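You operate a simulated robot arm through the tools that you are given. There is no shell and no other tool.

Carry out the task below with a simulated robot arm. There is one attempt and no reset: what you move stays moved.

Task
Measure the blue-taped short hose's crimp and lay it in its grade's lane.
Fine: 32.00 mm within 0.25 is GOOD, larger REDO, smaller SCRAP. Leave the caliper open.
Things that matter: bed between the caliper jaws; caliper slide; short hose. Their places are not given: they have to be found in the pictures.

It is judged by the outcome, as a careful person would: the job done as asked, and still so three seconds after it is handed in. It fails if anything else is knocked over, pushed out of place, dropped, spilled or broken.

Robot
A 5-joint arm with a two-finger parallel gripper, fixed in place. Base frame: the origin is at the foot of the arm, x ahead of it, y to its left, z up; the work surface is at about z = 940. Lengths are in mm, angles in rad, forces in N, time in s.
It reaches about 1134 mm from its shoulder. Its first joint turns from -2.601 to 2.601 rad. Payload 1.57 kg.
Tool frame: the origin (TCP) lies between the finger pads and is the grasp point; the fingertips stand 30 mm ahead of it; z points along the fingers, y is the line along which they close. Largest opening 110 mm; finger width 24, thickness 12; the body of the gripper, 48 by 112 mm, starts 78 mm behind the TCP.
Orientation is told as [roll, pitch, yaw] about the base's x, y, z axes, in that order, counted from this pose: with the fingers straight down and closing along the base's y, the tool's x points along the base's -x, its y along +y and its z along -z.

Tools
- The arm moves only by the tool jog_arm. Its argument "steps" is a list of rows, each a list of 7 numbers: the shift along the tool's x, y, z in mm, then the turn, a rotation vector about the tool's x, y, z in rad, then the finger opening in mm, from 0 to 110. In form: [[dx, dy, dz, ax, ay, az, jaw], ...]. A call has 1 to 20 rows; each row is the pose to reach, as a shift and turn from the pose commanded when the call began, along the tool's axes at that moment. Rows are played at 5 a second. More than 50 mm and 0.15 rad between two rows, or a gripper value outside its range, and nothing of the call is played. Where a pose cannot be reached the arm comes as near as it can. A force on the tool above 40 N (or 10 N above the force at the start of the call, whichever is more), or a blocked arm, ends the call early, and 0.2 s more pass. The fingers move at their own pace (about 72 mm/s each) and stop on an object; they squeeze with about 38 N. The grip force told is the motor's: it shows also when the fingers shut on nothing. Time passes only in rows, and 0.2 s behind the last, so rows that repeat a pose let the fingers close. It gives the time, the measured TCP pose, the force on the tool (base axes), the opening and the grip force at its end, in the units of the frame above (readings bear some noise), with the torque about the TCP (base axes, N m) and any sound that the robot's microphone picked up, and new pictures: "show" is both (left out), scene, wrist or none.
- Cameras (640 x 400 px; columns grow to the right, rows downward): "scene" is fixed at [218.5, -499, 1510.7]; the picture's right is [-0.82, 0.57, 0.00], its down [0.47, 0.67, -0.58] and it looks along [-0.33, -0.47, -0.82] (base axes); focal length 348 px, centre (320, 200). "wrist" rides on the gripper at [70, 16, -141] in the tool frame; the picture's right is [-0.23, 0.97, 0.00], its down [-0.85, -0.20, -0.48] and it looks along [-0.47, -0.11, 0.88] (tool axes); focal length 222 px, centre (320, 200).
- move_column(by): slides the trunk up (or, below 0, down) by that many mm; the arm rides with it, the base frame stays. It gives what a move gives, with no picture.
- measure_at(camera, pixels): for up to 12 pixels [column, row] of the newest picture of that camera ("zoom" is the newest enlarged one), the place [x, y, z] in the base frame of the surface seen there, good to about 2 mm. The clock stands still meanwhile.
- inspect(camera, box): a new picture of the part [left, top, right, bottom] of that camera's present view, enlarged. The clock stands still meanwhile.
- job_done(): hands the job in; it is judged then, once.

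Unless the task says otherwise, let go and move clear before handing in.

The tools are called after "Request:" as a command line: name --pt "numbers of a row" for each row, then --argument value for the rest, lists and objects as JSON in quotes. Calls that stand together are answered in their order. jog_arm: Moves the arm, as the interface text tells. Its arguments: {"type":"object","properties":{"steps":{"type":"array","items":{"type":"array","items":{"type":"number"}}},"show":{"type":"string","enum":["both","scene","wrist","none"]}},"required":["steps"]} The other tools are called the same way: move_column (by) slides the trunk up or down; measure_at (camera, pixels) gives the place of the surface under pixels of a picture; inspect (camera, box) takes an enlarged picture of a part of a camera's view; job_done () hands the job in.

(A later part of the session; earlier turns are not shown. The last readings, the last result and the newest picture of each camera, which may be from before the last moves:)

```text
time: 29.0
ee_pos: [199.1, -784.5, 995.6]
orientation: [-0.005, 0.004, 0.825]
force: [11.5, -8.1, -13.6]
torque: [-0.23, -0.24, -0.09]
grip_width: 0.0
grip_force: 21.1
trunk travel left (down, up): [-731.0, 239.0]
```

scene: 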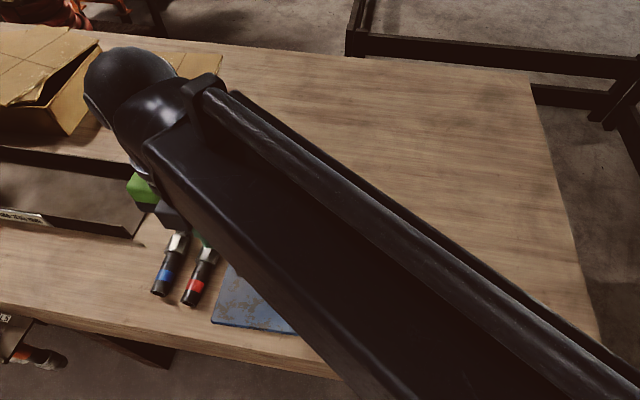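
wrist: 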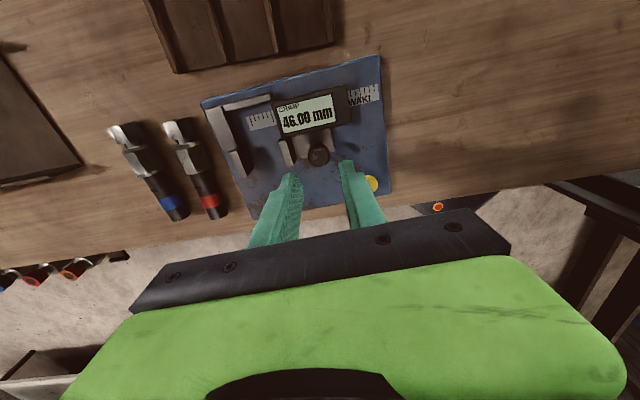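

Now the vertical load has reversed to a slight lift (−13.6 N). I'll push on along the slide in small steps.

Request:
jog_arm --pt "0 0.7 0 0 0 0 0" --pt "0 1.4 0 0 0 0 0" --pt "0 2.1 0 0 0 0 0" --pt "0 2.8 0 0 0 0 0" --pt "0 3.0 0 0 0 0 0" --show "none"

Request:
inspect --camera "wrist" --box '[180, 60, 440, 240]'

```text
time: 30.2
ee_pos: [197.7, -782.2, 997.0]
orientation: [-0.009, 0.004, 0.826]
force: [17.5, -18.3, 0.6]
torque: [-0.23, -0.25, -0.08]
grip_width: 0.2
grip_force: 20.8
trunk travel left (down, up): [-731.0, 239.0]
```

```text
2.22 times, centred on (310, 150) of wrist
```

zoom: 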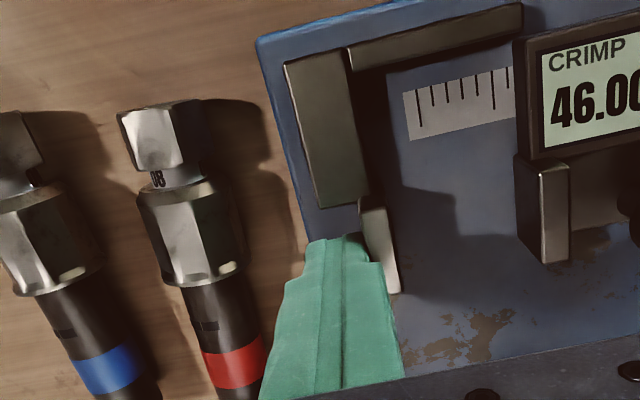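

The hoses now shift in view while the base stays with the finger, so the base is moving back. I'll continue, alternating a small lift with the push.

Request:
move_column --by 2

Request:
jog_arm --pt "0 0.7 0 0 0 0 0" --pt "0 1.4 0 0 0 0 0" --pt "0 2.1 0 0 0 0 0" --pt "0 2.8 0 0 0 0 0" --pt "0 3.5 0 0 0 0 0" --pt "0 3.5 0 0 0 0 0" --show "none"

Request:
inspect --camera "wrist" --box '[180, 60, 440, 240]'

```text
time: 30.7
ee_pos: [197.3, -781.9, 998.5]
orientation: [-0.008, 0.004, 0.826]
force: [11.0, -8.1, -13.6]
torque: [-0.26, -0.26, -0.1]
grip_width: 0.1
grip_force: 21.1
trunk travel left (down, up): [-733.0, 237.0]
```

```text
time: 32.1
ee_pos: [194.9, -779.5, 999.9]
orientation: [-0.008, 0.005, 0.826]
force: [16.0, -15.3, 0.4]
torque: [-0.25, -0.25, -0.04]
grip_width: 0.0
grip_force: 21.3
trunk travel left (down, up): [-733.0, 237.0]
```

```text
2.22 times, centred on (310, 150) of wrist
```

zoom: 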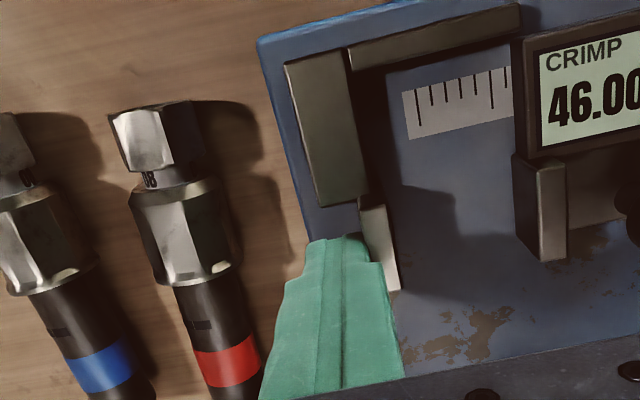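

It works: TCP has moved about 7 mm since contact with the base following. Two more similar cycles, then I'll check against the original landmarks.

Request:
move_column --by 2

Request:
jog_arm --pt "0 0.7 0 0 0 0 0" --pt "0 1.4 0 0 0 0 0" --pt "0 2.1 0 0 0 0 0" --pt "0 2.8 0 0 0 0 0" --pt "0 3.5 0 0 0 0 0" --pt "0 3.5 0 0 0 0 0" --show "none"

Request:
inspect --camera "scene" --box '[215, 225, 365, 345]'

```text
time: 32.7
ee_pos: [194.7, -779.0, 1000.2]
orientation: [-0.008, 0.003, 0.825]
force: [12.4, -9.5, -12.8]
torque: [-0.32, -0.31, -0.1]
grip_width: 0.0
grip_force: 21.0
trunk travel left (down, up): [-735.0, 235.0]
```

```text
time: 34.1
ee_pos: [192.9, -778.6, 1000.8]
orientation: [-0.01, 0.008, 0.825]
force: [19.7, -21.9, 24.3]
torque: [-0.22, -0.17, -0.03]
grip_width: 0.1
grip_force: 21.1
trunk travel left (down, up): [-735.0, 235.0]
```

```text
3.33 times, centred on (290, 285) of scene
```

zoom: 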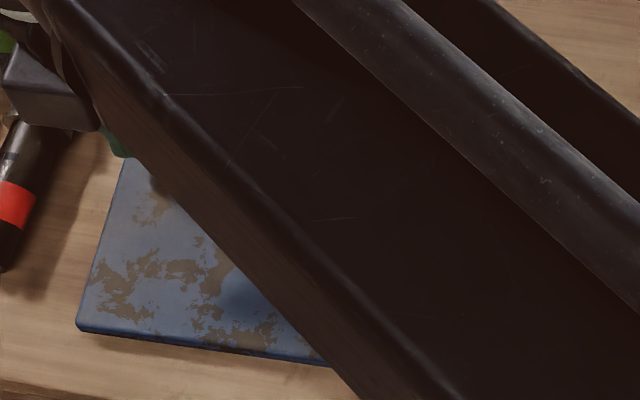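

The near-left corner is now at about zoom (79,326), close to its original (83,328), so about 2–3 mm remain. One more lift-and-push.

Request:
move_column --by 4

Request:
jog_arm --pt "0 0.7 0 0 0 0 0" --pt "0 1.4 0 0 0 0 0" --pt "0 2.1 0 0 0 0 0" --pt "0 2.1 0 0 0 0 0" --show "none"

Request:
inspect --camera "scene" --box '[215, 225, 365, 345]'

```text
time: 34.6
ee_pos: [191.2, -777.2, 1004.2]
orientation: [-0.007, 0.003, 0.826]
force: [9.4, -8.4, -12.6]
torque: [-0.26, -0.27, -0.04]
grip_width: 0.0
grip_force: 21.2
trunk travel left (down, up): [-739.0, 231.0]
```

```text
time: 35.6
ee_pos: [191.6, -777.5, 1004.0]
orientation: [-0.01, 0.005, 0.825]
force: [14.8, -20.6, 1.4]
torque: [-0.43, -0.27, 0.0]
grip_width: 0.0
grip_force: 21.4
trunk travel left (down, up): [-739.0, 231.0]
```

```text
3.33 times, centred on (290, 285) of scene
```

zoom: 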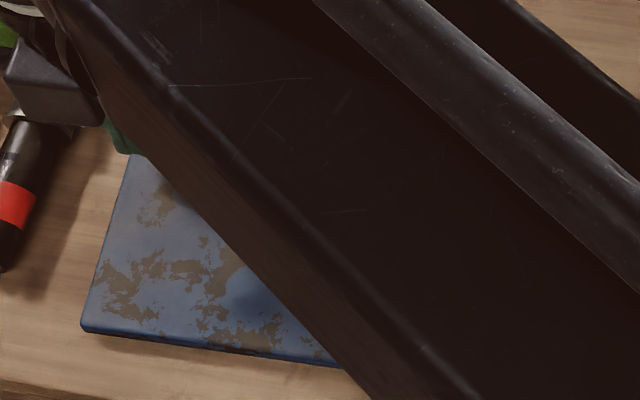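

The corner is back at about (83,328) in the zoom, matching the start. I'll back off, lift, straighten the tool and move away so I can see the whole caliper.

Request:
jog_arm --pt "0 -4 0 0 0 0 0" --pt "0 -10 0 -0.01 -0.004 0 0" --pt "0 -10 0 -0.01 -0.004 0 0" --show "none"

Request:
move_column --by 90

Request:
jog_arm --pt "0 -40 0 0 0 0 20" --pt "0 -80 0 0 0 0 40" --pt "0 -120 0 0 0 0 60" --pt "0 -120 0 0 0 0 60" --show "both"

```text
time: 36.4
ee_pos: [195.2, -781.6, 1006.0]
orientation: [0.001, 0.0, 0.825]
force: [-0.7, -0.6, -0.5]
torque: [0.0, -0.03, -0.01]
grip_width: 0.2
grip_force: 20.9
trunk travel left (down, up): [-739.0, 231.0]
```

```text
time: 37.6
ee_pos: [195.0, -781.1, 1095.4]
orientation: [0.001, 0.0, 0.825]
force: [0.2, -0.8, -0.9]
torque: [0.01, 0.01, -0.01]
grip_width: 0.4
grip_force: 21.5
trunk travel left (down, up): [-829.0, 141.0]
```

```text
time: 38.6
ee_pos: [283.0, -861.7, 1096.7]
orientation: [0.0, 0.0, 0.826]
force: [0.1, 0.9, 0.6]
torque: [0.01, -0.01, 0.0]
grip_width: 59.8
grip_force: 0.0
trunk travel left (down, up): [-829.0, 141.0]
```

scene: 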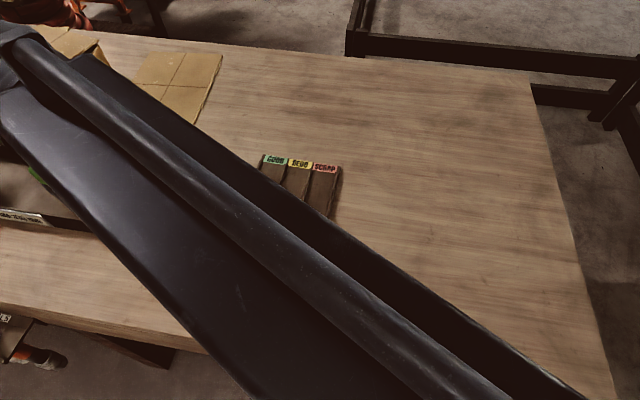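
wrist: 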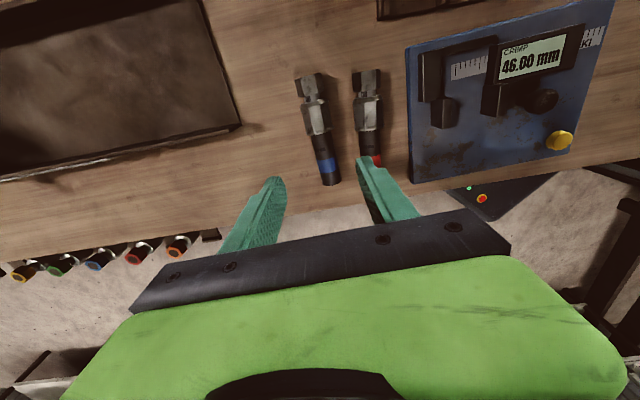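

The arm blocks the scene camera here, but the wrist view shows the hoses and caliper intact. I'll zoom to measure the blue hose for the pick and to get the jaw gap's new position.

Request:
inspect --camera "wrist" --box '[270, 50, 430, 210]'

Request:
measure_at --camera "wrist" --pixels '[[308, 78], [315, 118], [322, 145], [330, 175], [327, 162], [366, 75], [371, 115], [376, 155], [446, 110], [440, 100], [495, 100], [412, 180]]'

```text
2.50 times, centred on (350, 130) of wrist
```

zoom: 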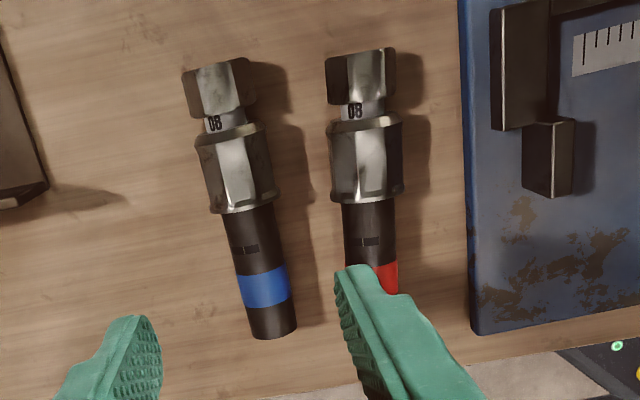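

```text
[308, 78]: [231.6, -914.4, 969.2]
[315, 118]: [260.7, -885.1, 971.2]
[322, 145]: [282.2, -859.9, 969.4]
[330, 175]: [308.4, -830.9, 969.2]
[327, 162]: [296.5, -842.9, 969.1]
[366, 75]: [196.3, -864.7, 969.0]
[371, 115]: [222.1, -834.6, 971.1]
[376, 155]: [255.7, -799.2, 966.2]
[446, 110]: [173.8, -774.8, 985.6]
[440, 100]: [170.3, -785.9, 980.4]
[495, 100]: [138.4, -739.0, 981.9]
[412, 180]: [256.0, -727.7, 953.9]
```

Request:
measure_at --camera "zoom" --pixels '[[214, 85], [235, 165], [255, 225], [265, 290], [272, 325], [246, 288], [284, 284], [253, 255], [205, 175], [268, 165], [236, 130], [244, 210]]'

Request:
measure_at --camera "zoom" --pixels '[[215, 62], [275, 336], [258, 332], [290, 330], [359, 75], [365, 165], [370, 225], [385, 280], [548, 160], [572, 160], [525, 160], [540, 190]]'

```text
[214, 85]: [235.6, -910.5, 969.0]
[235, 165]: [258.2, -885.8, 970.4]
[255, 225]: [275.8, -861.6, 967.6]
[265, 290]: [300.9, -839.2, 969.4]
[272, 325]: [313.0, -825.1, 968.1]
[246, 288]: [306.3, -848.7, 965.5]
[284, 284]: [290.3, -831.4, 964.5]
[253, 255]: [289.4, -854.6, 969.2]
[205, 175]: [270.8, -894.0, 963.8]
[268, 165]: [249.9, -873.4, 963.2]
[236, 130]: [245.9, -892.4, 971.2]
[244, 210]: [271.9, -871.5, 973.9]
```

```text
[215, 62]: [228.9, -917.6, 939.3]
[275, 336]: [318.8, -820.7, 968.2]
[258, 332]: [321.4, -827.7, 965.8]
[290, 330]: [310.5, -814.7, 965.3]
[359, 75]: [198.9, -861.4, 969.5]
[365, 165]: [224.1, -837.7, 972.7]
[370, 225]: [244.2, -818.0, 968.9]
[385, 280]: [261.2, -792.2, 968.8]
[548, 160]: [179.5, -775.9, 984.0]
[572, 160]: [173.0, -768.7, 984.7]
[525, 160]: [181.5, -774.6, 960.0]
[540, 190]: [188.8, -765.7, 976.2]
```

The blue hose's axis runs through (298,-840) at the tape and (260,-884) at the crimp. The grip point is on the tube at (285.7,-854.5), and a 42 mm opening leaves about 7 mm to each hose. I'll align above it.

Request:
jog_arm --pt "-3.5 1.5 0 0 0 -0.014 50" --pt "-7.1 2.9 0 0 0 -0.014 42" --pt "-7.1 2.9 0 0 0 -0.014 42" --show "none"

Request:
move_column --by -80

Request:
inspect --camera "wrist" --box '[180, 60, 440, 240]'

```text
time: 39.4
ee_pos: [287.4, -856.1, 1096.2]
orientation: [0.001, -0.001, 0.841]
force: [0.5, -0.2, 0.2]
torque: [-0.02, -0.04, -0.01]
grip_width: 41.8
grip_force: 0.1
trunk travel left (down, up): [-829.0, 141.0]
```

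```text
time: 40.6
ee_pos: [287.6, -855.1, 1015.3]
orientation: [0.002, 0.0, 0.841]
force: [0.5, 0.7, -0.6]
torque: [-0.03, 0.0, -0.04]
grip_width: 42.1
grip_force: 0.1
trunk travel left (down, up): [-749.0, 221.0]
```

```text
2.22 times, centred on (310, 150) of wrist
```

zoom: 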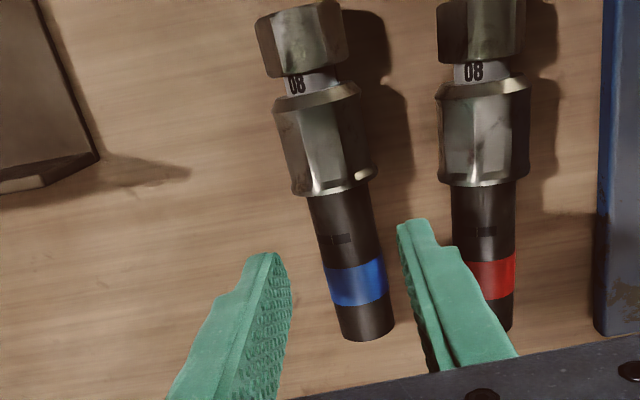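

The tube's axis passes at about (345,232) in the zoom, right where the tool axis projects (343,232), so it's aligned. I'll lower to grip height and close.

Request:
move_column --by -40

Request:
jog_arm --pt "0 0 0 0 0 0 36" --pt "0 0 0 0 0 0 28" --pt "0 0 0 0 0 0 20" --pt "0 0 0 0 0 0 15" --pt "0 0 0 0 0 0 15" --show "wrist"

```text
time: 41.4
ee_pos: [287.1, -855.3, 975.9]
orientation: [0.003, 0.0, 0.84]
force: [-0.2, 0.9, -0.4]
torque: [0.0, 0.0, -0.03]
grip_width: 42.0
grip_force: 0.1
trunk travel left (down, up): [-709.0, 261.0]
```

```text
time: 42.6
ee_pos: [287.6, -854.3, 976.7]
orientation: [0.002, 0.0, 0.837]
force: [-1.5, 0.7, 0.6]
torque: [-0.05, 0.07, -0.04]
grip_width: 23.4
grip_force: 36.1
trunk travel left (down, up): [-709.0, 261.0]
```

wrist: 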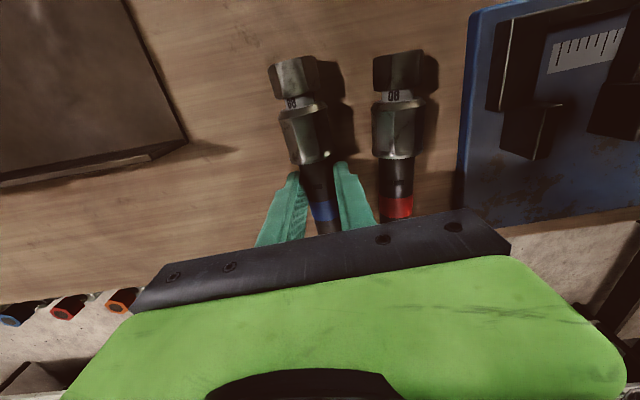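

The hose is gripped at 23.4 mm with 36 N. I'll lift it clear and check the hold.

Request:
move_column --by 80

Request:
jog_arm --pt "0 15 0 0 0 0 15" --pt "0 35 0 0 0 0 15" --pt "0 55 0 0 0 0 15" --pt "0 55 0 0 0 0 15" --show "wrist"

Request:
inspect --camera "wrist" --box '[220, 40, 540, 240]'

```text
time: 43.8
ee_pos: [287.1, -856.0, 1055.5]
orientation: [0.001, 0.001, 0.842]
force: [-0.2, 0.3, -2.3]
torque: [0.04, -0.03, 0.03]
grip_width: 23.4
grip_force: 35.9
trunk travel left (down, up): [-789.0, 181.0]
```

```text
time: 44.8
ee_pos: [247.0, -818.9, 1057.2]
orientation: [0.003, 0.0, 0.84]
force: [-0.2, 0.4, -2.8]
torque: [0.05, -0.05, 0.01]
grip_width: 23.4
grip_force: 35.5
trunk travel left (down, up): [-789.0, 181.0]
```

wrist: 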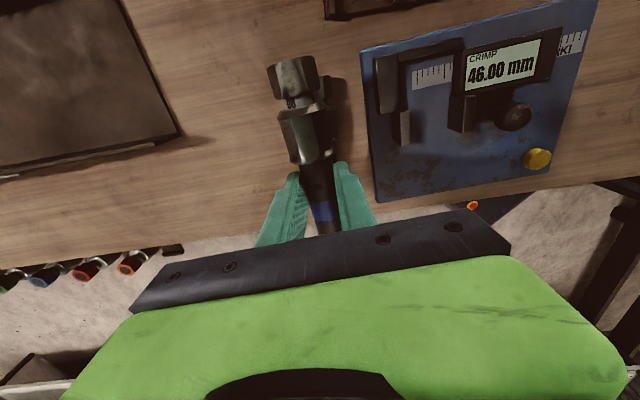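

```text
2.00 times, centred on (380, 140) of wrist
```

zoom: 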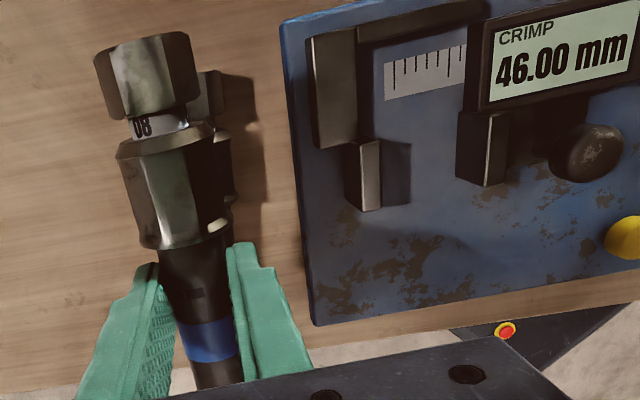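

The hose hangs level in the grip. I'll measure the crimp relative to the tool and the jaw edges from this view.

Request:
measure_at --camera "zoom" --pixels '[[140, 45], [150, 80], [160, 150], [170, 190], [185, 235], [195, 270], [125, 170], [205, 160], [145, 240], [222, 225], [140, 205], [218, 190]]'

Request:
measure_at --camera "zoom" --pixels '[[365, 150], [380, 150], [370, 205], [380, 200], [490, 120], [508, 120], [487, 180], [503, 175], [420, 60], [425, 100], [590, 150], [318, 320]]'

```text
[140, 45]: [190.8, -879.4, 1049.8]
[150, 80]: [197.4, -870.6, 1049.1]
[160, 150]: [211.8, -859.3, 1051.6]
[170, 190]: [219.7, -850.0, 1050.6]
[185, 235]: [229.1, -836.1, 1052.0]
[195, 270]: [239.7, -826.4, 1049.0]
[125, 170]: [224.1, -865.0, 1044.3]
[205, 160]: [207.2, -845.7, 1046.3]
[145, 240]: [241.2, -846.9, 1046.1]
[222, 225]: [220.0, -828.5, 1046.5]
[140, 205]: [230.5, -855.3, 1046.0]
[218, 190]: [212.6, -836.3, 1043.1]
```

```text
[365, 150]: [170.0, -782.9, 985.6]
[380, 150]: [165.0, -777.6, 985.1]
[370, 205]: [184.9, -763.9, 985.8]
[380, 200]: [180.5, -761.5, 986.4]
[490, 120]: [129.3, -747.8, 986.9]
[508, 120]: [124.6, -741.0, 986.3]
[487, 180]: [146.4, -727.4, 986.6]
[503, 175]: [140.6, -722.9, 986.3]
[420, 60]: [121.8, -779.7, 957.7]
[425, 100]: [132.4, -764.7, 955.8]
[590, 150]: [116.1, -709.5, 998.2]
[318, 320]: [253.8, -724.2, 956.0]
```

The crimp centre sits 40 mm ahead of the TCP along the hose. The jaw gap runs from U≈−650 to −604 (centre −627) and the jaw tips cover V −457 to −430. I'll carry the hose over the gap at the present height.

Request:
jog_arm --pt "-10 15 0 0 0 0 15" --pt "-20 40 0 0 0 0 15" --pt "-28 65 0 0 0 0 15" --pt "-32.7 90 0 0 0 0 15" --pt "-32.7 108 0 0 0 0 15" --pt "-32.7 113.2 0 0 0 0 15" --pt "-32.7 113.2 0 0 0 0 15" --show "both"

Request:
inspect --camera "wrist" --box '[180, 40, 460, 240]'

```text
time: 46.4
ee_pos: [184.3, -717.6, 1056.0]
orientation: [0.0, 0.0, 0.841]
force: [-0.7, -0.2, -2.3]
torque: [0.04, 0.0, -0.02]
grip_width: 23.5
grip_force: 35.4
trunk travel left (down, up): [-789.0, 181.0]
```

scene: 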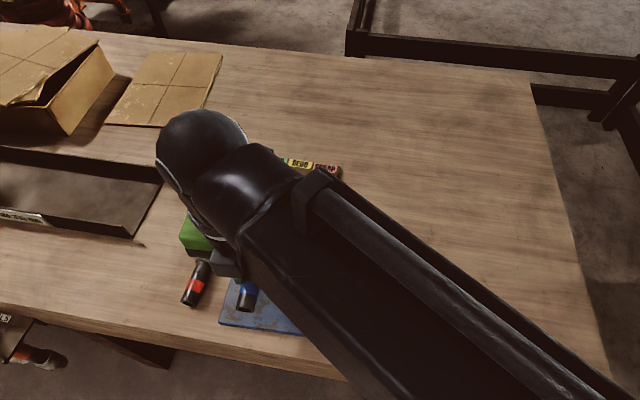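
wrist: 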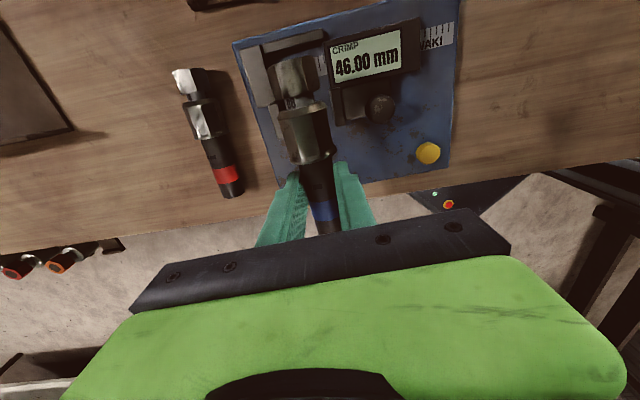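

```text
2.00 times, centred on (320, 140) of wrist
```

zoom: 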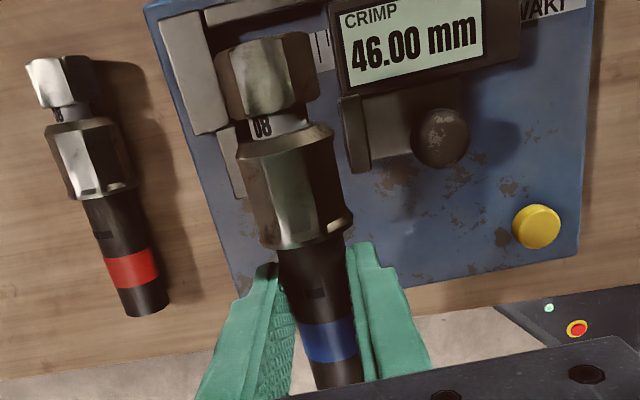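

The hose is above the gap. I'll verify its alignment against both jaws by measuring again before lowering.

Request:
measure_at --camera "zoom" --pixels '[[265, 75], [290, 170], [243, 190], [345, 180], [262, 240], [350, 225], [232, 150], [238, 190], [350, 110], [362, 165], [350, 150], [440, 130]]'

```text
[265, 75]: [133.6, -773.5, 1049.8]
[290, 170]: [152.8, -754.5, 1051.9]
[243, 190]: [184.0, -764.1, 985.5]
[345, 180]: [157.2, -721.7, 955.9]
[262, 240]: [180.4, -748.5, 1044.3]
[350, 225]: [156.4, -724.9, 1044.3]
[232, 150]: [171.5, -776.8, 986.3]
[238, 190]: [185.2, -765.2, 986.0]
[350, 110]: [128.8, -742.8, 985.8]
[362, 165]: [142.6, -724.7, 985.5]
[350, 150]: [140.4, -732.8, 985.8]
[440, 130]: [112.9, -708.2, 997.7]
```

The hose axis is at U≈−626 against a gap centre of −627, and the crimp spans the jaw tips. I'll lower in stages, watching the force.

Request:
move_column --by -56

Request:
inspect --camera "wrist" --box '[180, 40, 460, 240]'

```text
time: 47.4
ee_pos: [184.7, -719.6, 1000.4]
orientation: [0.003, 0.0, 0.839]
force: [0.7, 0.0, -2.0]
torque: [0.07, -0.05, 0.02]
grip_width: 23.6
grip_force: 36.0
trunk travel left (down, up): [-733.0, 237.0]
```

```text
2.00 times, centred on (320, 140) of wrist
```

zoom: 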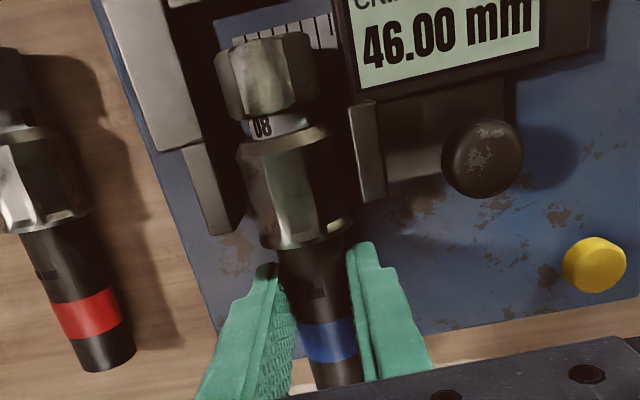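

The crimp is between the jaws with clearance on both sides. I'll lower in small amounts to the bed.

Request:
move_column --by -4

Request:
move_column --by -2

```text
time: 47.9
ee_pos: [184.6, -718.2, 996.3]
orientation: [0.003, -0.001, 0.838]
force: [0.0, 0.0, -3.2]
torque: [0.08, -0.05, 0.02]
grip_width: 23.6
grip_force: 35.9
trunk travel left (down, up): [-729.0, 241.0]
```

```text
time: 48.4
ee_pos: [184.8, -718.4, 993.7]
orientation: [0.001, 0.0, 0.839]
force: [-0.1, 0.4, -1.5]
torque: [0.06, -0.06, -0.01]
grip_width: 23.6
grip_force: 35.6
trunk travel left (down, up): [-727.0, 243.0]
```

Request:
move_column --by -1.5

```text
time: 48.9
ee_pos: [185.0, -718.1, 993.3]
orientation: [0.002, 0.002, 0.839]
force: [0.7, -0.2, -1.6]
torque: [0.0, -0.05, -0.01]
grip_width: 23.4
grip_force: 35.4
trunk travel left (down, up): [-726.0, 244.0]
```

Request:
move_column --by -1

```text
time: 49.5
ee_pos: [184.6, -718.0, 991.6]
orientation: [0.001, 0.002, 0.84]
force: [0.3, -4.4, 13.6]
torque: [-0.58, 0.22, 0.16]
grip_width: 23.7
grip_force: 35.4
trunk travel left (down, up): [-725.0, 245.0]
```

Contact with the bed now shows (13.6 N upward). I'll release the hose gently.

Request:
jog_arm --pt "0 0 0 0 0 0 25" --pt "0 0 0 0 0 0 30" --pt "0 0 0 0 0 0 38" --pt "0 0 0 0 0 0 44" --pt "0 0 0 0 0 0 44" --show "none"

Request:
move_column --by 90

Request:
inspect --camera "wrist" --box '[180, 40, 460, 240]'

```text
time: 50.6
ee_pos: [184.0, -718.4, 992.1]
orientation: [0.002, 0.001, 0.839]
force: [0.6, 0.4, -0.2]
torque: [0.01, -0.02, 0.04]
grip_width: 43.9
grip_force: 0.1
trunk travel left (down, up): [-725.0, 245.0]
```

```text
time: 51.9
ee_pos: [184.1, -717.7, 1080.0]
orientation: [0.003, -0.001, 0.838]
force: [-0.2, -0.1, 0.8]
torque: [0.04, -0.01, -0.01]
grip_width: 44.1
grip_force: 0.2
trunk travel left (down, up): [-815.0, 155.0]
```

```text
2.00 times, centred on (320, 140) of wrist
```

zoom: 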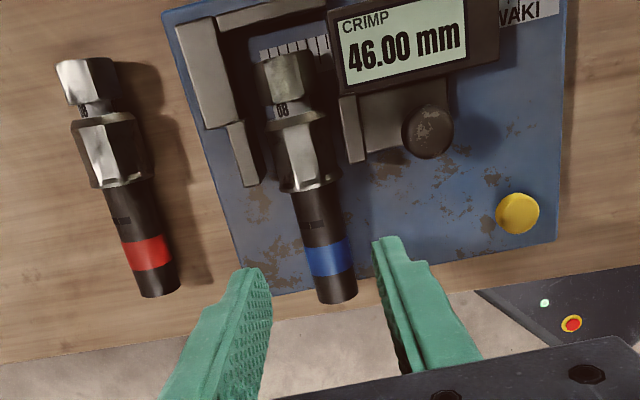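

The hose rests between the jaws with the crimp at the jaw tips. Now I'll locate the knob to move the slide.

Request:
measure_at --camera "zoom" --pixels '[[428, 128], [407, 130], [450, 128], [428, 112], [428, 148], [345, 130], [352, 130], [245, 150], [262, 165], [300, 150], [275, 160], [335, 150]]'

```text
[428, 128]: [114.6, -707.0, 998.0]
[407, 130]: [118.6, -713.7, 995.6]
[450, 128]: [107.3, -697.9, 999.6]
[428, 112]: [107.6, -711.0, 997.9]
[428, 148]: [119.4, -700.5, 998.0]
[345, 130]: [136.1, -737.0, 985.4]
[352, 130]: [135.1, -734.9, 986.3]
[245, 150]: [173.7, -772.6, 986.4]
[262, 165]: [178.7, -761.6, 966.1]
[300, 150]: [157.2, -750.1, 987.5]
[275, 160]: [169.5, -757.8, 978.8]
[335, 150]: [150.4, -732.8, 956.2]
```

Knob centre is (113.1,-705.7), so the base is within about 2.5 mm of its original place. I'll move above the knob and set 29 mm opening.

Request:
jog_arm --pt "13 20 0 0 0 0 40" --pt "26 40 0 0 0 0 33" --pt "38.3 61 0 0 0 0 29" --pt "38.3 61 0 0 0 0 29" --show "none"

Request:
move_column --by -56

Request:
inspect --camera "wrist" --box '[180, 60, 440, 240]'

```text
time: 52.9
ee_pos: [113.6, -707.9, 1082.6]
orientation: [0.002, -0.001, 0.84]
force: [-0.6, -0.1, -0.4]
torque: [-0.02, 0.05, -0.02]
grip_width: 28.8
grip_force: 0.0
trunk travel left (down, up): [-815.0, 155.0]
```

```text
time: 53.9
ee_pos: [114.0, -706.7, 1024.6]
orientation: [0.003, 0.0, 0.841]
force: [-0.9, -0.3, 0.4]
torque: [0.01, 0.01, 0.01]
grip_width: 29.1
grip_force: 0.0
trunk travel left (down, up): [-759.0, 211.0]
```

```text
2.22 times, centred on (310, 150) of wrist
```

zoom: 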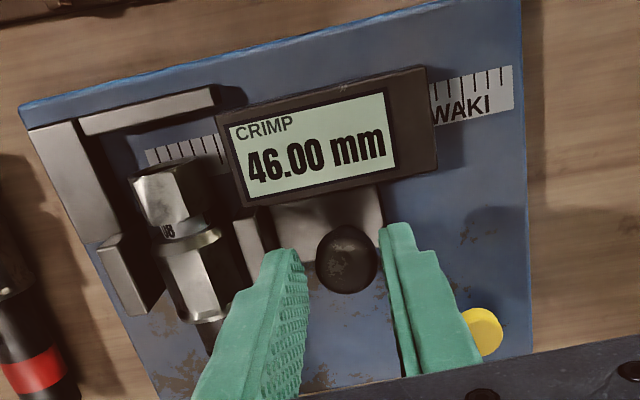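

The fingers straddle the knob, with the tool about 1 mm to its left. I'll shift 1 mm, descend and grip.

Request:
jog_arm --pt "0 1 0 0 0 0 29" --pt "0 1 0 0 0 0 29" --show "none"

Request:
move_column --by -17

Request:
jog_arm --pt "0 0 0 0 0 0 26" --pt "0 0 0 0 0 0 22" --pt "0 0 0 0 0 0 22" --pt "0 0 0 0 0 0 22" --show "none"

Request:
inspect --camera "wrist" --box '[180, 60, 440, 240]'

```text
time: 54.5
ee_pos: [113.2, -705.3, 1026.3]
orientation: [0.001, 0.0, 0.839]
force: [-0.8, 0.2, 0.0]
torque: [-0.02, -0.01, -0.02]
grip_width: 29.0
grip_force: 0.1
trunk travel left (down, up): [-759.0, 211.0]
```

```text
time: 55.1
ee_pos: [112.7, -706.7, 1008.8]
orientation: [0.003, 0.0, 0.839]
force: [0.0, 0.1, -0.4]
torque: [0.02, -0.01, 0.03]
grip_width: 29.0
grip_force: 0.1
trunk travel left (down, up): [-742.0, 228.0]
```

```text
time: 56.1
ee_pos: [112.8, -705.9, 1008.5]
orientation: [0.003, 0.0, 0.839]
force: [-1.5, -0.3, 0.6]
torque: [-0.01, 0.06, 0.01]
grip_width: 23.6
grip_force: 35.9
trunk travel left (down, up): [-742.0, 228.0]
```

```text
2.22 times, centred on (310, 150) of wrist
```

zoom: 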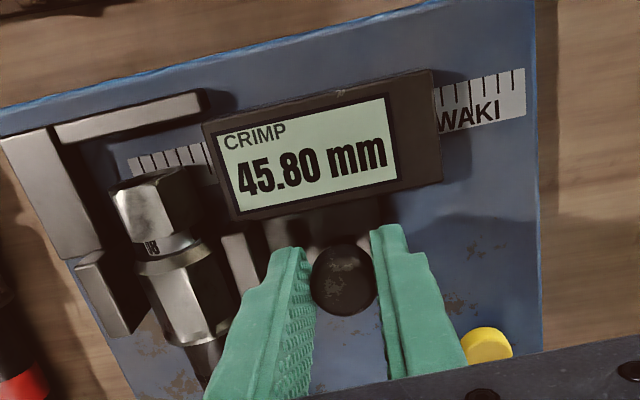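

Gripped, reading 45.80. I'll close gently by about 10 mm, then go in fine steps.

Request:
jog_arm --pt "0 -2 0 0 0 0 20" --pt "0 -4 0 0 0 0 20" --pt "0 -6 0 0 0 0 20" --pt "0 -8 0 0 0 0 20" --pt "0 -10 0 0 0 0 20" --pt "0 -10 0 0 0 0 20" --show "none"

Request:
inspect --camera "wrist" --box '[180, 60, 440, 240]'

```text
time: 57.5
ee_pos: [120.0, -712.3, 1009.7]
orientation: [0.001, 0.002, 0.84]
force: [-4.9, -0.9, 0.5]
torque: [0.14, 0.05, -0.01]
grip_width: 23.6
grip_force: 35.9
trunk travel left (down, up): [-742.0, 228.0]
```

```text
2.22 times, centred on (310, 150) of wrist
```

zoom: 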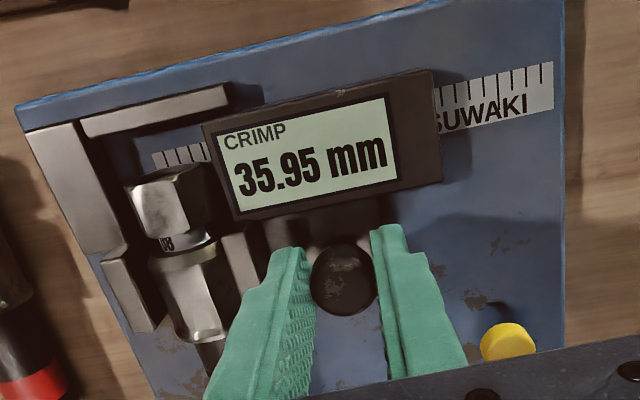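

Reading 35.95 with about 5 N. I'll step 3 mm more in half-millimetre rows.

Request:
jog_arm --pt "0 -0.5 0 0 0 0 20" --pt "0 -1 0 0 0 0 20" --pt "0 -1.5 0 0 0 0 20" --pt "0 -2 0 0 0 0 20" --pt "0 -2.5 0 0 0 0 20" --pt "0 -3 0 0 0 0 20" --pt "0 -3 0 0 0 0 20" --show "none"

Request:
inspect --camera "wrist" --box '[180, 60, 440, 240]'

```text
time: 59.1
ee_pos: [122.7, -714.7, 1008.3]
orientation: [0.0, -0.001, 0.84]
force: [-4.7, 1.0, 0.2]
torque: [0.22, -0.08, 0.03]
grip_width: 23.5
grip_force: 35.2
trunk travel left (down, up): [-742.0, 228.0]
```

```text
2.22 times, centred on (310, 150) of wrist
```

zoom: 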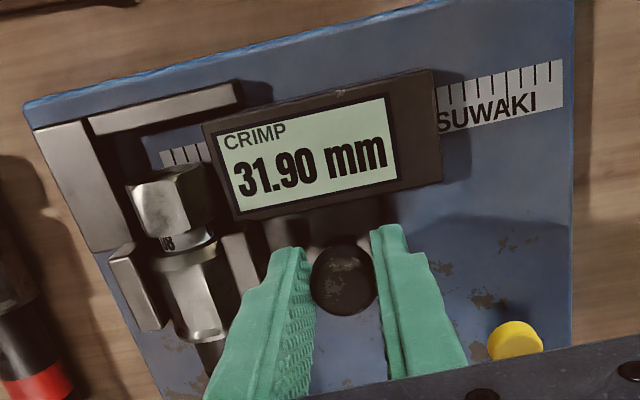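

Reading 31.90, with force still low, so I can't tell yet that both jaws touch. I'll creep another 1 mm.

Request:
jog_arm --pt "0 -0.25 0 0 0 0 20" --pt "0 -0.5 0 0 0 0 20" --pt "0 -0.75 0 0 0 0 20" --pt "0 -1 0 0 0 0 20" --pt "0 -1 0 0 0 0 20" --show "none"

Request:
inspect --camera "wrist" --box '[180, 60, 440, 240]'

```text
time: 60.3
ee_pos: [122.0, -714.9, 1007.6]
orientation: [-0.001, 0.0, 0.84]
force: [-4.4, -1.4, 0.1]
torque: [0.04, 0.11, 0.0]
grip_width: 23.5
grip_force: 35.9
trunk travel left (down, up): [-742.0, 228.0]
```

```text
2.22 times, centred on (310, 150) of wrist
```

zoom: 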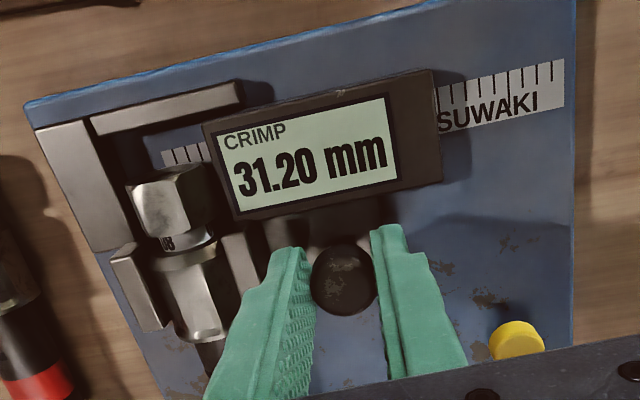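

Down to 31.20 and still falling with little force. I'll creep another 1 mm.

Request:
jog_arm --pt "0 -0.25 0 0 0 0 20" --pt "0 -0.5 0 0 0 0 20" --pt "0 -0.75 0 0 0 0 20" --pt "0 -1 0 0 0 0 20" --pt "0 -1 0 0 0 0 20" --show "none"

Request:
inspect --camera "wrist" --box '[180, 60, 440, 240]'

```text
time: 61.5
ee_pos: [123.6, -716.1, 1008.8]
orientation: [0.004, 0.0, 0.84]
force: [-9.6, 6.6, -0.4]
torque: [-0.07, 0.42, 0.06]
grip_width: 23.2
grip_force: 35.1
trunk travel left (down, up): [-742.0, 228.0]
```

```text
2.22 times, centred on (310, 150) of wrist
```

zoom: 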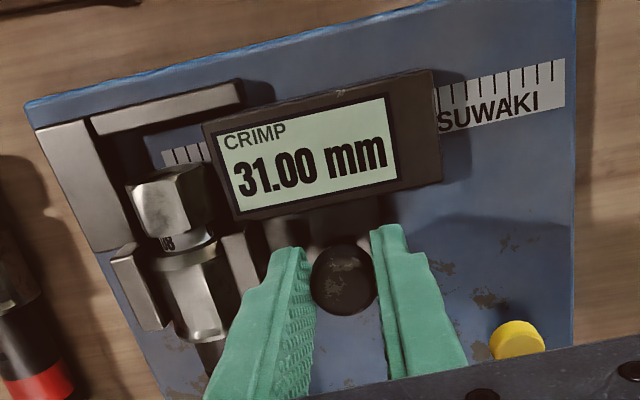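

Force has risen to about 11.5 N and the reading moved only 0.2, to 31.00, which means contact. One more small step will confirm the plateau.

Request:
jog_arm --pt "0 -0.2 0 0 0 0 20" --pt "0 -0.4 0 0 0 0 20" --pt "0 -0.6 0 0 0 0 20" --pt "0 -0.6 0 0 0 0 20" --pt "0 -0.6 0 0 0 0 20" --show "wrist"

Request:
inspect --camera "wrist" --box '[250, 80, 350, 160]'

Request:
inspect --camera "wrist" --box '[180, 60, 440, 240]'

```text
time: 62.7
ee_pos: [122.1, -715.6, 1009.5]
orientation: [0.002, 0.001, 0.84]
force: [-11.9, 15.0, 0.7]
torque: [0.22, 0.44, 0.08]
grip_width: 23.4
grip_force: 35.5
trunk travel left (down, up): [-742.0, 228.0]
```

wrist: 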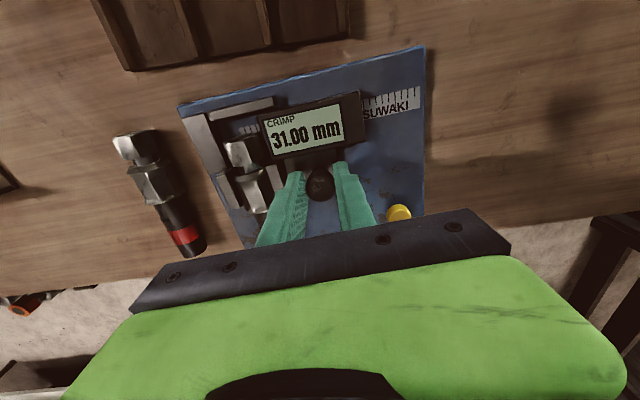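

```text
5.00 times, centred on (300, 120) of wrist
```

zoom: 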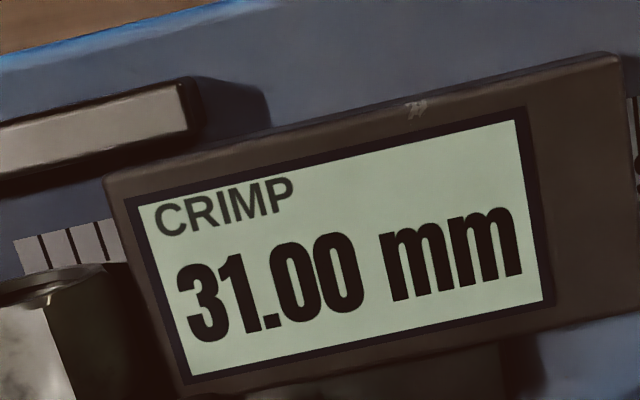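

```text
2.22 times, centred on (310, 150) of wrist
```

zoom: 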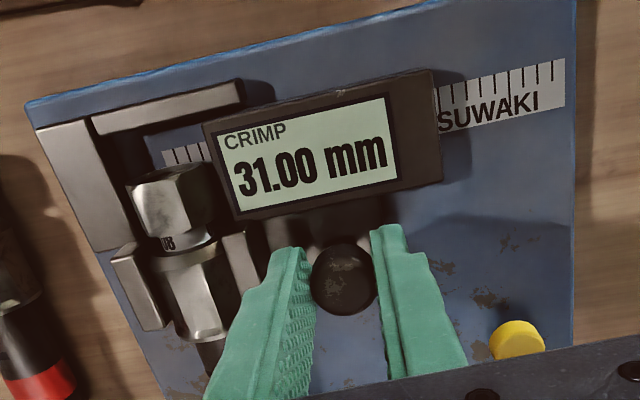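

The reading stays at 31.00 while the force rises to 19 N, so the crimp measures 31.00 mm. That is below 31.75, so it is SCRAP. I'll reopen the slide by about 15 mm, just short of its stop.

Request:
jog_arm --pt "0 2 0 0 0 0 20" --pt "0 4 0 0 0 0 20" --pt "0 6 0 0 0 0 20" --pt "0 8 0 0 0 0 20" --pt "0 10 0 0 0 0 20" --pt "0 12 0 0 0 0 20" --pt "0 14 0 0 0 0 20" --pt "0 15.2 0 0 0 0 20" --pt "0 15.2 0 0 0 0 20" --show "none"

Request:
inspect --camera "wrist" --box '[180, 60, 440, 240]'

```text
time: 64.7
ee_pos: [112.5, -706.4, 1008.5]
orientation: [-0.001, 0.0, 0.839]
force: [-1.8, -7.2, 11.9]
torque: [-0.15, 0.03, 0.0]
grip_width: 23.5
grip_force: 35.8
trunk travel left (down, up): [-742.0, 228.0]
```

```text
2.22 times, centred on (310, 150) of wrist
```

zoom: 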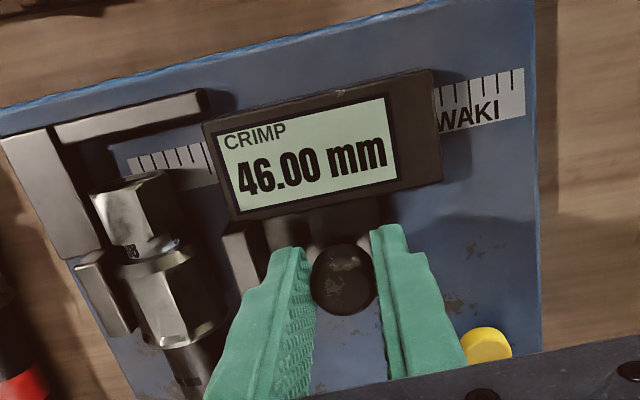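

The slide is fully open at 46.00 again, and the hose stays against the fixed jaw. I'll release the knob and lift clear.

Request:
jog_arm --pt "0 0 0 0 0 0 25" --pt "0 0 0 0 0 0 29" --pt "0 0 0 0 0 0 29" --show "none"

Request:
move_column --by 74

Request:
jog_arm --pt "-12 -20 0 0 0 0 35" --pt "-24 -40 0 0 0 0 40" --pt "-37 -65 0 0 0 0 44" --pt "-37 -65 0 0 0 0 44" --show "both"

Request:
inspect --camera "wrist" --box '[180, 40, 460, 240]'

```text
time: 65.5
ee_pos: [113.5, -706.3, 1007.5]
orientation: [0.002, -0.001, 0.84]
force: [-0.5, 0.2, 0.0]
torque: [0.06, -0.01, 0.03]
grip_width: 29.0
grip_force: 0.1
trunk travel left (down, up): [-742.0, 228.0]
```

```text
time: 66.6
ee_pos: [114.5, -706.7, 1082.0]
orientation: [0.001, 0.0, 0.84]
force: [-0.9, 1.0, -0.9]
torque: [-0.01, 0.02, 0.0]
grip_width: 29.1
grip_force: 0.0
trunk travel left (down, up): [-816.0, 154.0]
```

```text
time: 67.6
ee_pos: [187.6, -722.0, 1083.0]
orientation: [0.0, -0.001, 0.84]
force: [0.1, 1.2, 0.3]
torque: [0.01, -0.02, 0.01]
grip_width: 44.2
grip_force: 0.0
trunk travel left (down, up): [-816.0, 154.0]
```

scene: 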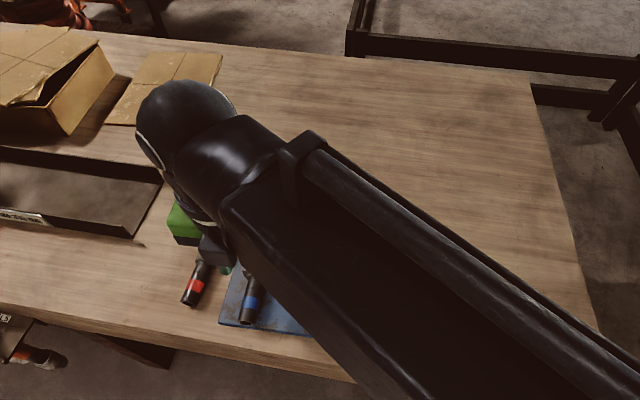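
wrist: 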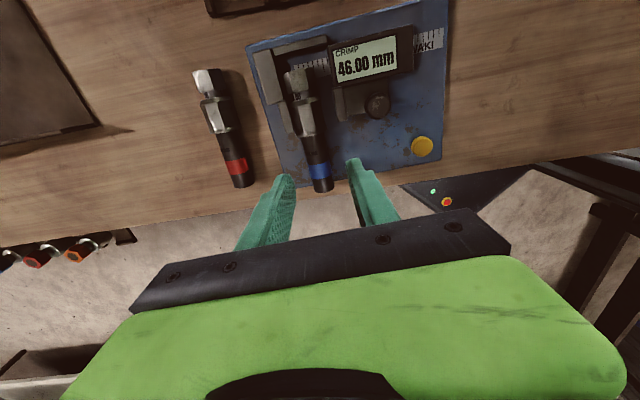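

```text
2.00 times, centred on (320, 140) of wrist
```

zoom: 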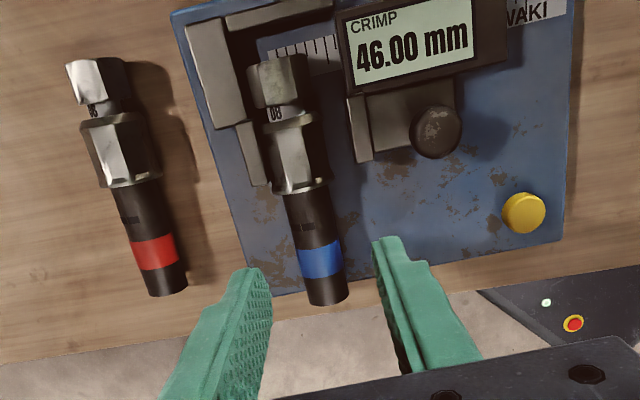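

The hose now lies along the fixed jaw. I'll measure its tube for the pick-up.

Request:
measure_at --camera "zoom" --pixels '[[303, 262], [341, 256], [322, 260], [290, 215], [330, 208], [310, 212], [330, 300], [295, 170], [270, 75], [285, 135], [302, 188], [250, 165]]'

```text
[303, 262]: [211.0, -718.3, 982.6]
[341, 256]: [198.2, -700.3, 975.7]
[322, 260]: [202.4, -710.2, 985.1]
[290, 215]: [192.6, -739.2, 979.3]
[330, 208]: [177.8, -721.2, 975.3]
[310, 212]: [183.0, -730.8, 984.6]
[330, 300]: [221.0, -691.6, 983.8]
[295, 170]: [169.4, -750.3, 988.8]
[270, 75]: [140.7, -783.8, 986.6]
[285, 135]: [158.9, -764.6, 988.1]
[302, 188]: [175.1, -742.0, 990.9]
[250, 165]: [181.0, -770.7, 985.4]
```

The tube axis is at U≈−633, and the grip point 40 mm behind the crimp centre is (190.1,-724.2). I'll align and lower to grip height.

Request:
jog_arm --pt "0 -3.3 0 0 0 0.012 44" --pt "0 -3.3 0 0 0 0.012 44" --show "none"

Request:
move_column --by -65

Request:
inspect --camera "wrist" --box '[180, 60, 440, 240]'

```text
time: 68.2
ee_pos: [190.8, -723.6, 1082.3]
orientation: [0.003, -0.002, 0.827]
force: [-0.3, -1.0, 0.3]
torque: [0.0, -0.04, 0.03]
grip_width: 43.7
grip_force: 0.0
trunk travel left (down, up): [-816.0, 154.0]
```

```text
time: 69.3
ee_pos: [189.2, -724.9, 1018.2]
orientation: [0.003, 0.001, 0.827]
force: [0.2, 1.2, 0.5]
torque: [0.01, 0.0, -0.02]
grip_width: 44.2
grip_force: 0.1
trunk travel left (down, up): [-751.0, 219.0]
```

```text
2.22 times, centred on (310, 150) of wrist
```

zoom: 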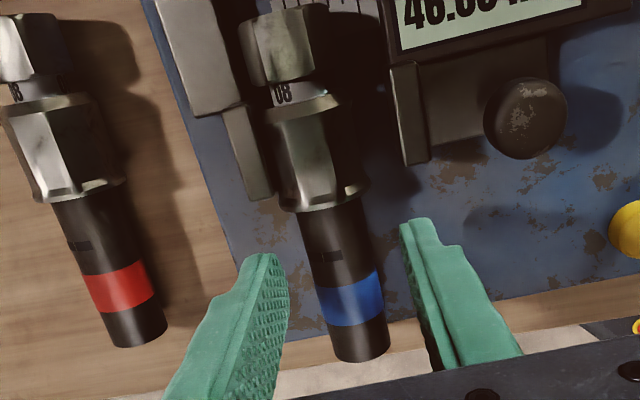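

Aligned on the tube. I'll descend, close, then lift straight up.

Request:
move_column --by -25

Request:
jog_arm --pt "0 0 0 0 0 0 36" --pt "0 0 0 0 0 0 28" --pt "0 0 0 0 0 0 20" --pt "0 0 0 0 0 0 15" --pt "0 0 0 0 0 0 15" --show "wrist"

```text
time: 70.0
ee_pos: [189.4, -723.4, 993.0]
orientation: [0.002, 0.0, 0.828]
force: [0.2, -0.3, 0.2]
torque: [0.0, -0.01, -0.01]
grip_width: 43.9
grip_force: 0.1
trunk travel left (down, up): [-726.0, 244.0]
```

```text
time: 71.2
ee_pos: [189.0, -725.3, 993.8]
orientation: [0.002, -0.001, 0.826]
force: [0.9, -1.4, 0.4]
torque: [-0.06, -0.08, 0.04]
grip_width: 23.6
grip_force: 35.8
trunk travel left (down, up): [-726.0, 244.0]
```

wrist: 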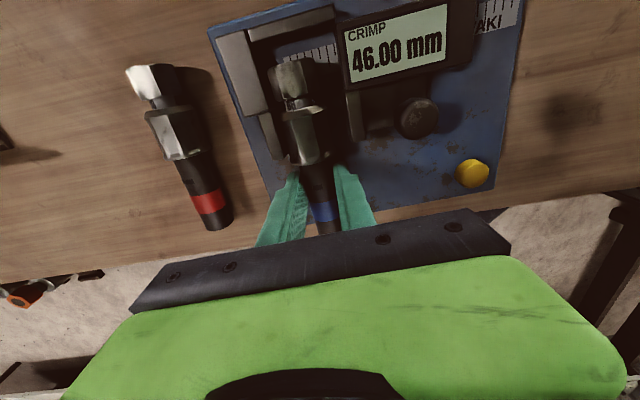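

Gripped, but in the lane these fingertips (6 mm above the hose's bottom) would reach into the 10 mm dividers, because the fingers span about 47 mm. I'll release and regrip 5.5 mm higher so they stay above the dividers.

Request:
jog_arm --pt "0 0 0 0 0 0 26" --pt "0 0 0 0 0 0 32" --pt "0 0 0 0 0 0 32" --show "none"

Request:
move_column --by 5.5

Request:
jog_arm --pt "0 0 0 0 0 0 26" --pt "0 0 0 0 0 0 20" --pt "0 0 0 0 0 0 15" --pt "0 0 0 0 0 0 15" --show "none"

Request:
move_column --by 15

Request:
inspect --camera "wrist" --box '[180, 60, 440, 240]'

```text
time: 72.0
ee_pos: [189.4, -724.6, 992.2]
orientation: [0.001, 0.0, 0.827]
force: [0.5, -0.2, 0.0]
torque: [-0.02, -0.01, -0.01]
grip_width: 32.1
grip_force: 0.1
trunk travel left (down, up): [-726.0, 244.0]
```

```text
time: 72.5
ee_pos: [189.8, -724.5, 998.3]
orientation: [0.002, -0.001, 0.828]
force: [0.5, 0.0, -0.3]
torque: [0.01, -0.01, -0.02]
grip_width: 32.0
grip_force: 0.1
trunk travel left (down, up): [-731.0, 239.0]
```

```text
time: 73.5
ee_pos: [188.9, -724.5, 998.6]
orientation: [-0.001, 0.0, 0.827]
force: [0.9, -1.6, 1.7]
torque: [-0.03, -0.05, 0.05]
grip_width: 23.7
grip_force: 35.8
trunk travel left (down, up): [-731.0, 239.0]
```

```text
time: 74.2
ee_pos: [189.0, -725.7, 1012.6]
orientation: [0.002, 0.0, 0.828]
force: [-0.3, -0.1, -2.7]
torque: [0.05, -0.03, 0.01]
grip_width: 23.7
grip_force: 35.3
trunk travel left (down, up): [-746.0, 224.0]
```

```text
2.22 times, centred on (310, 150) of wrist
```

zoom: 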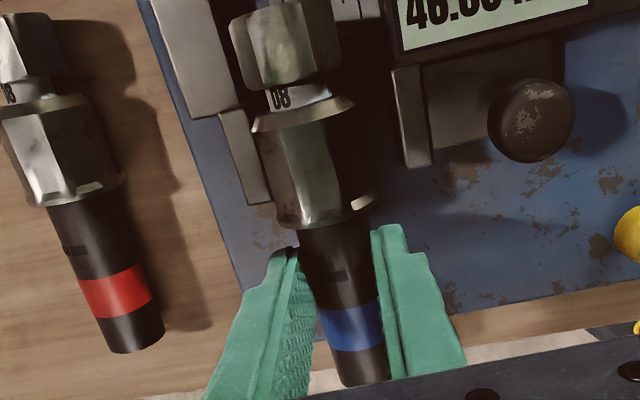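

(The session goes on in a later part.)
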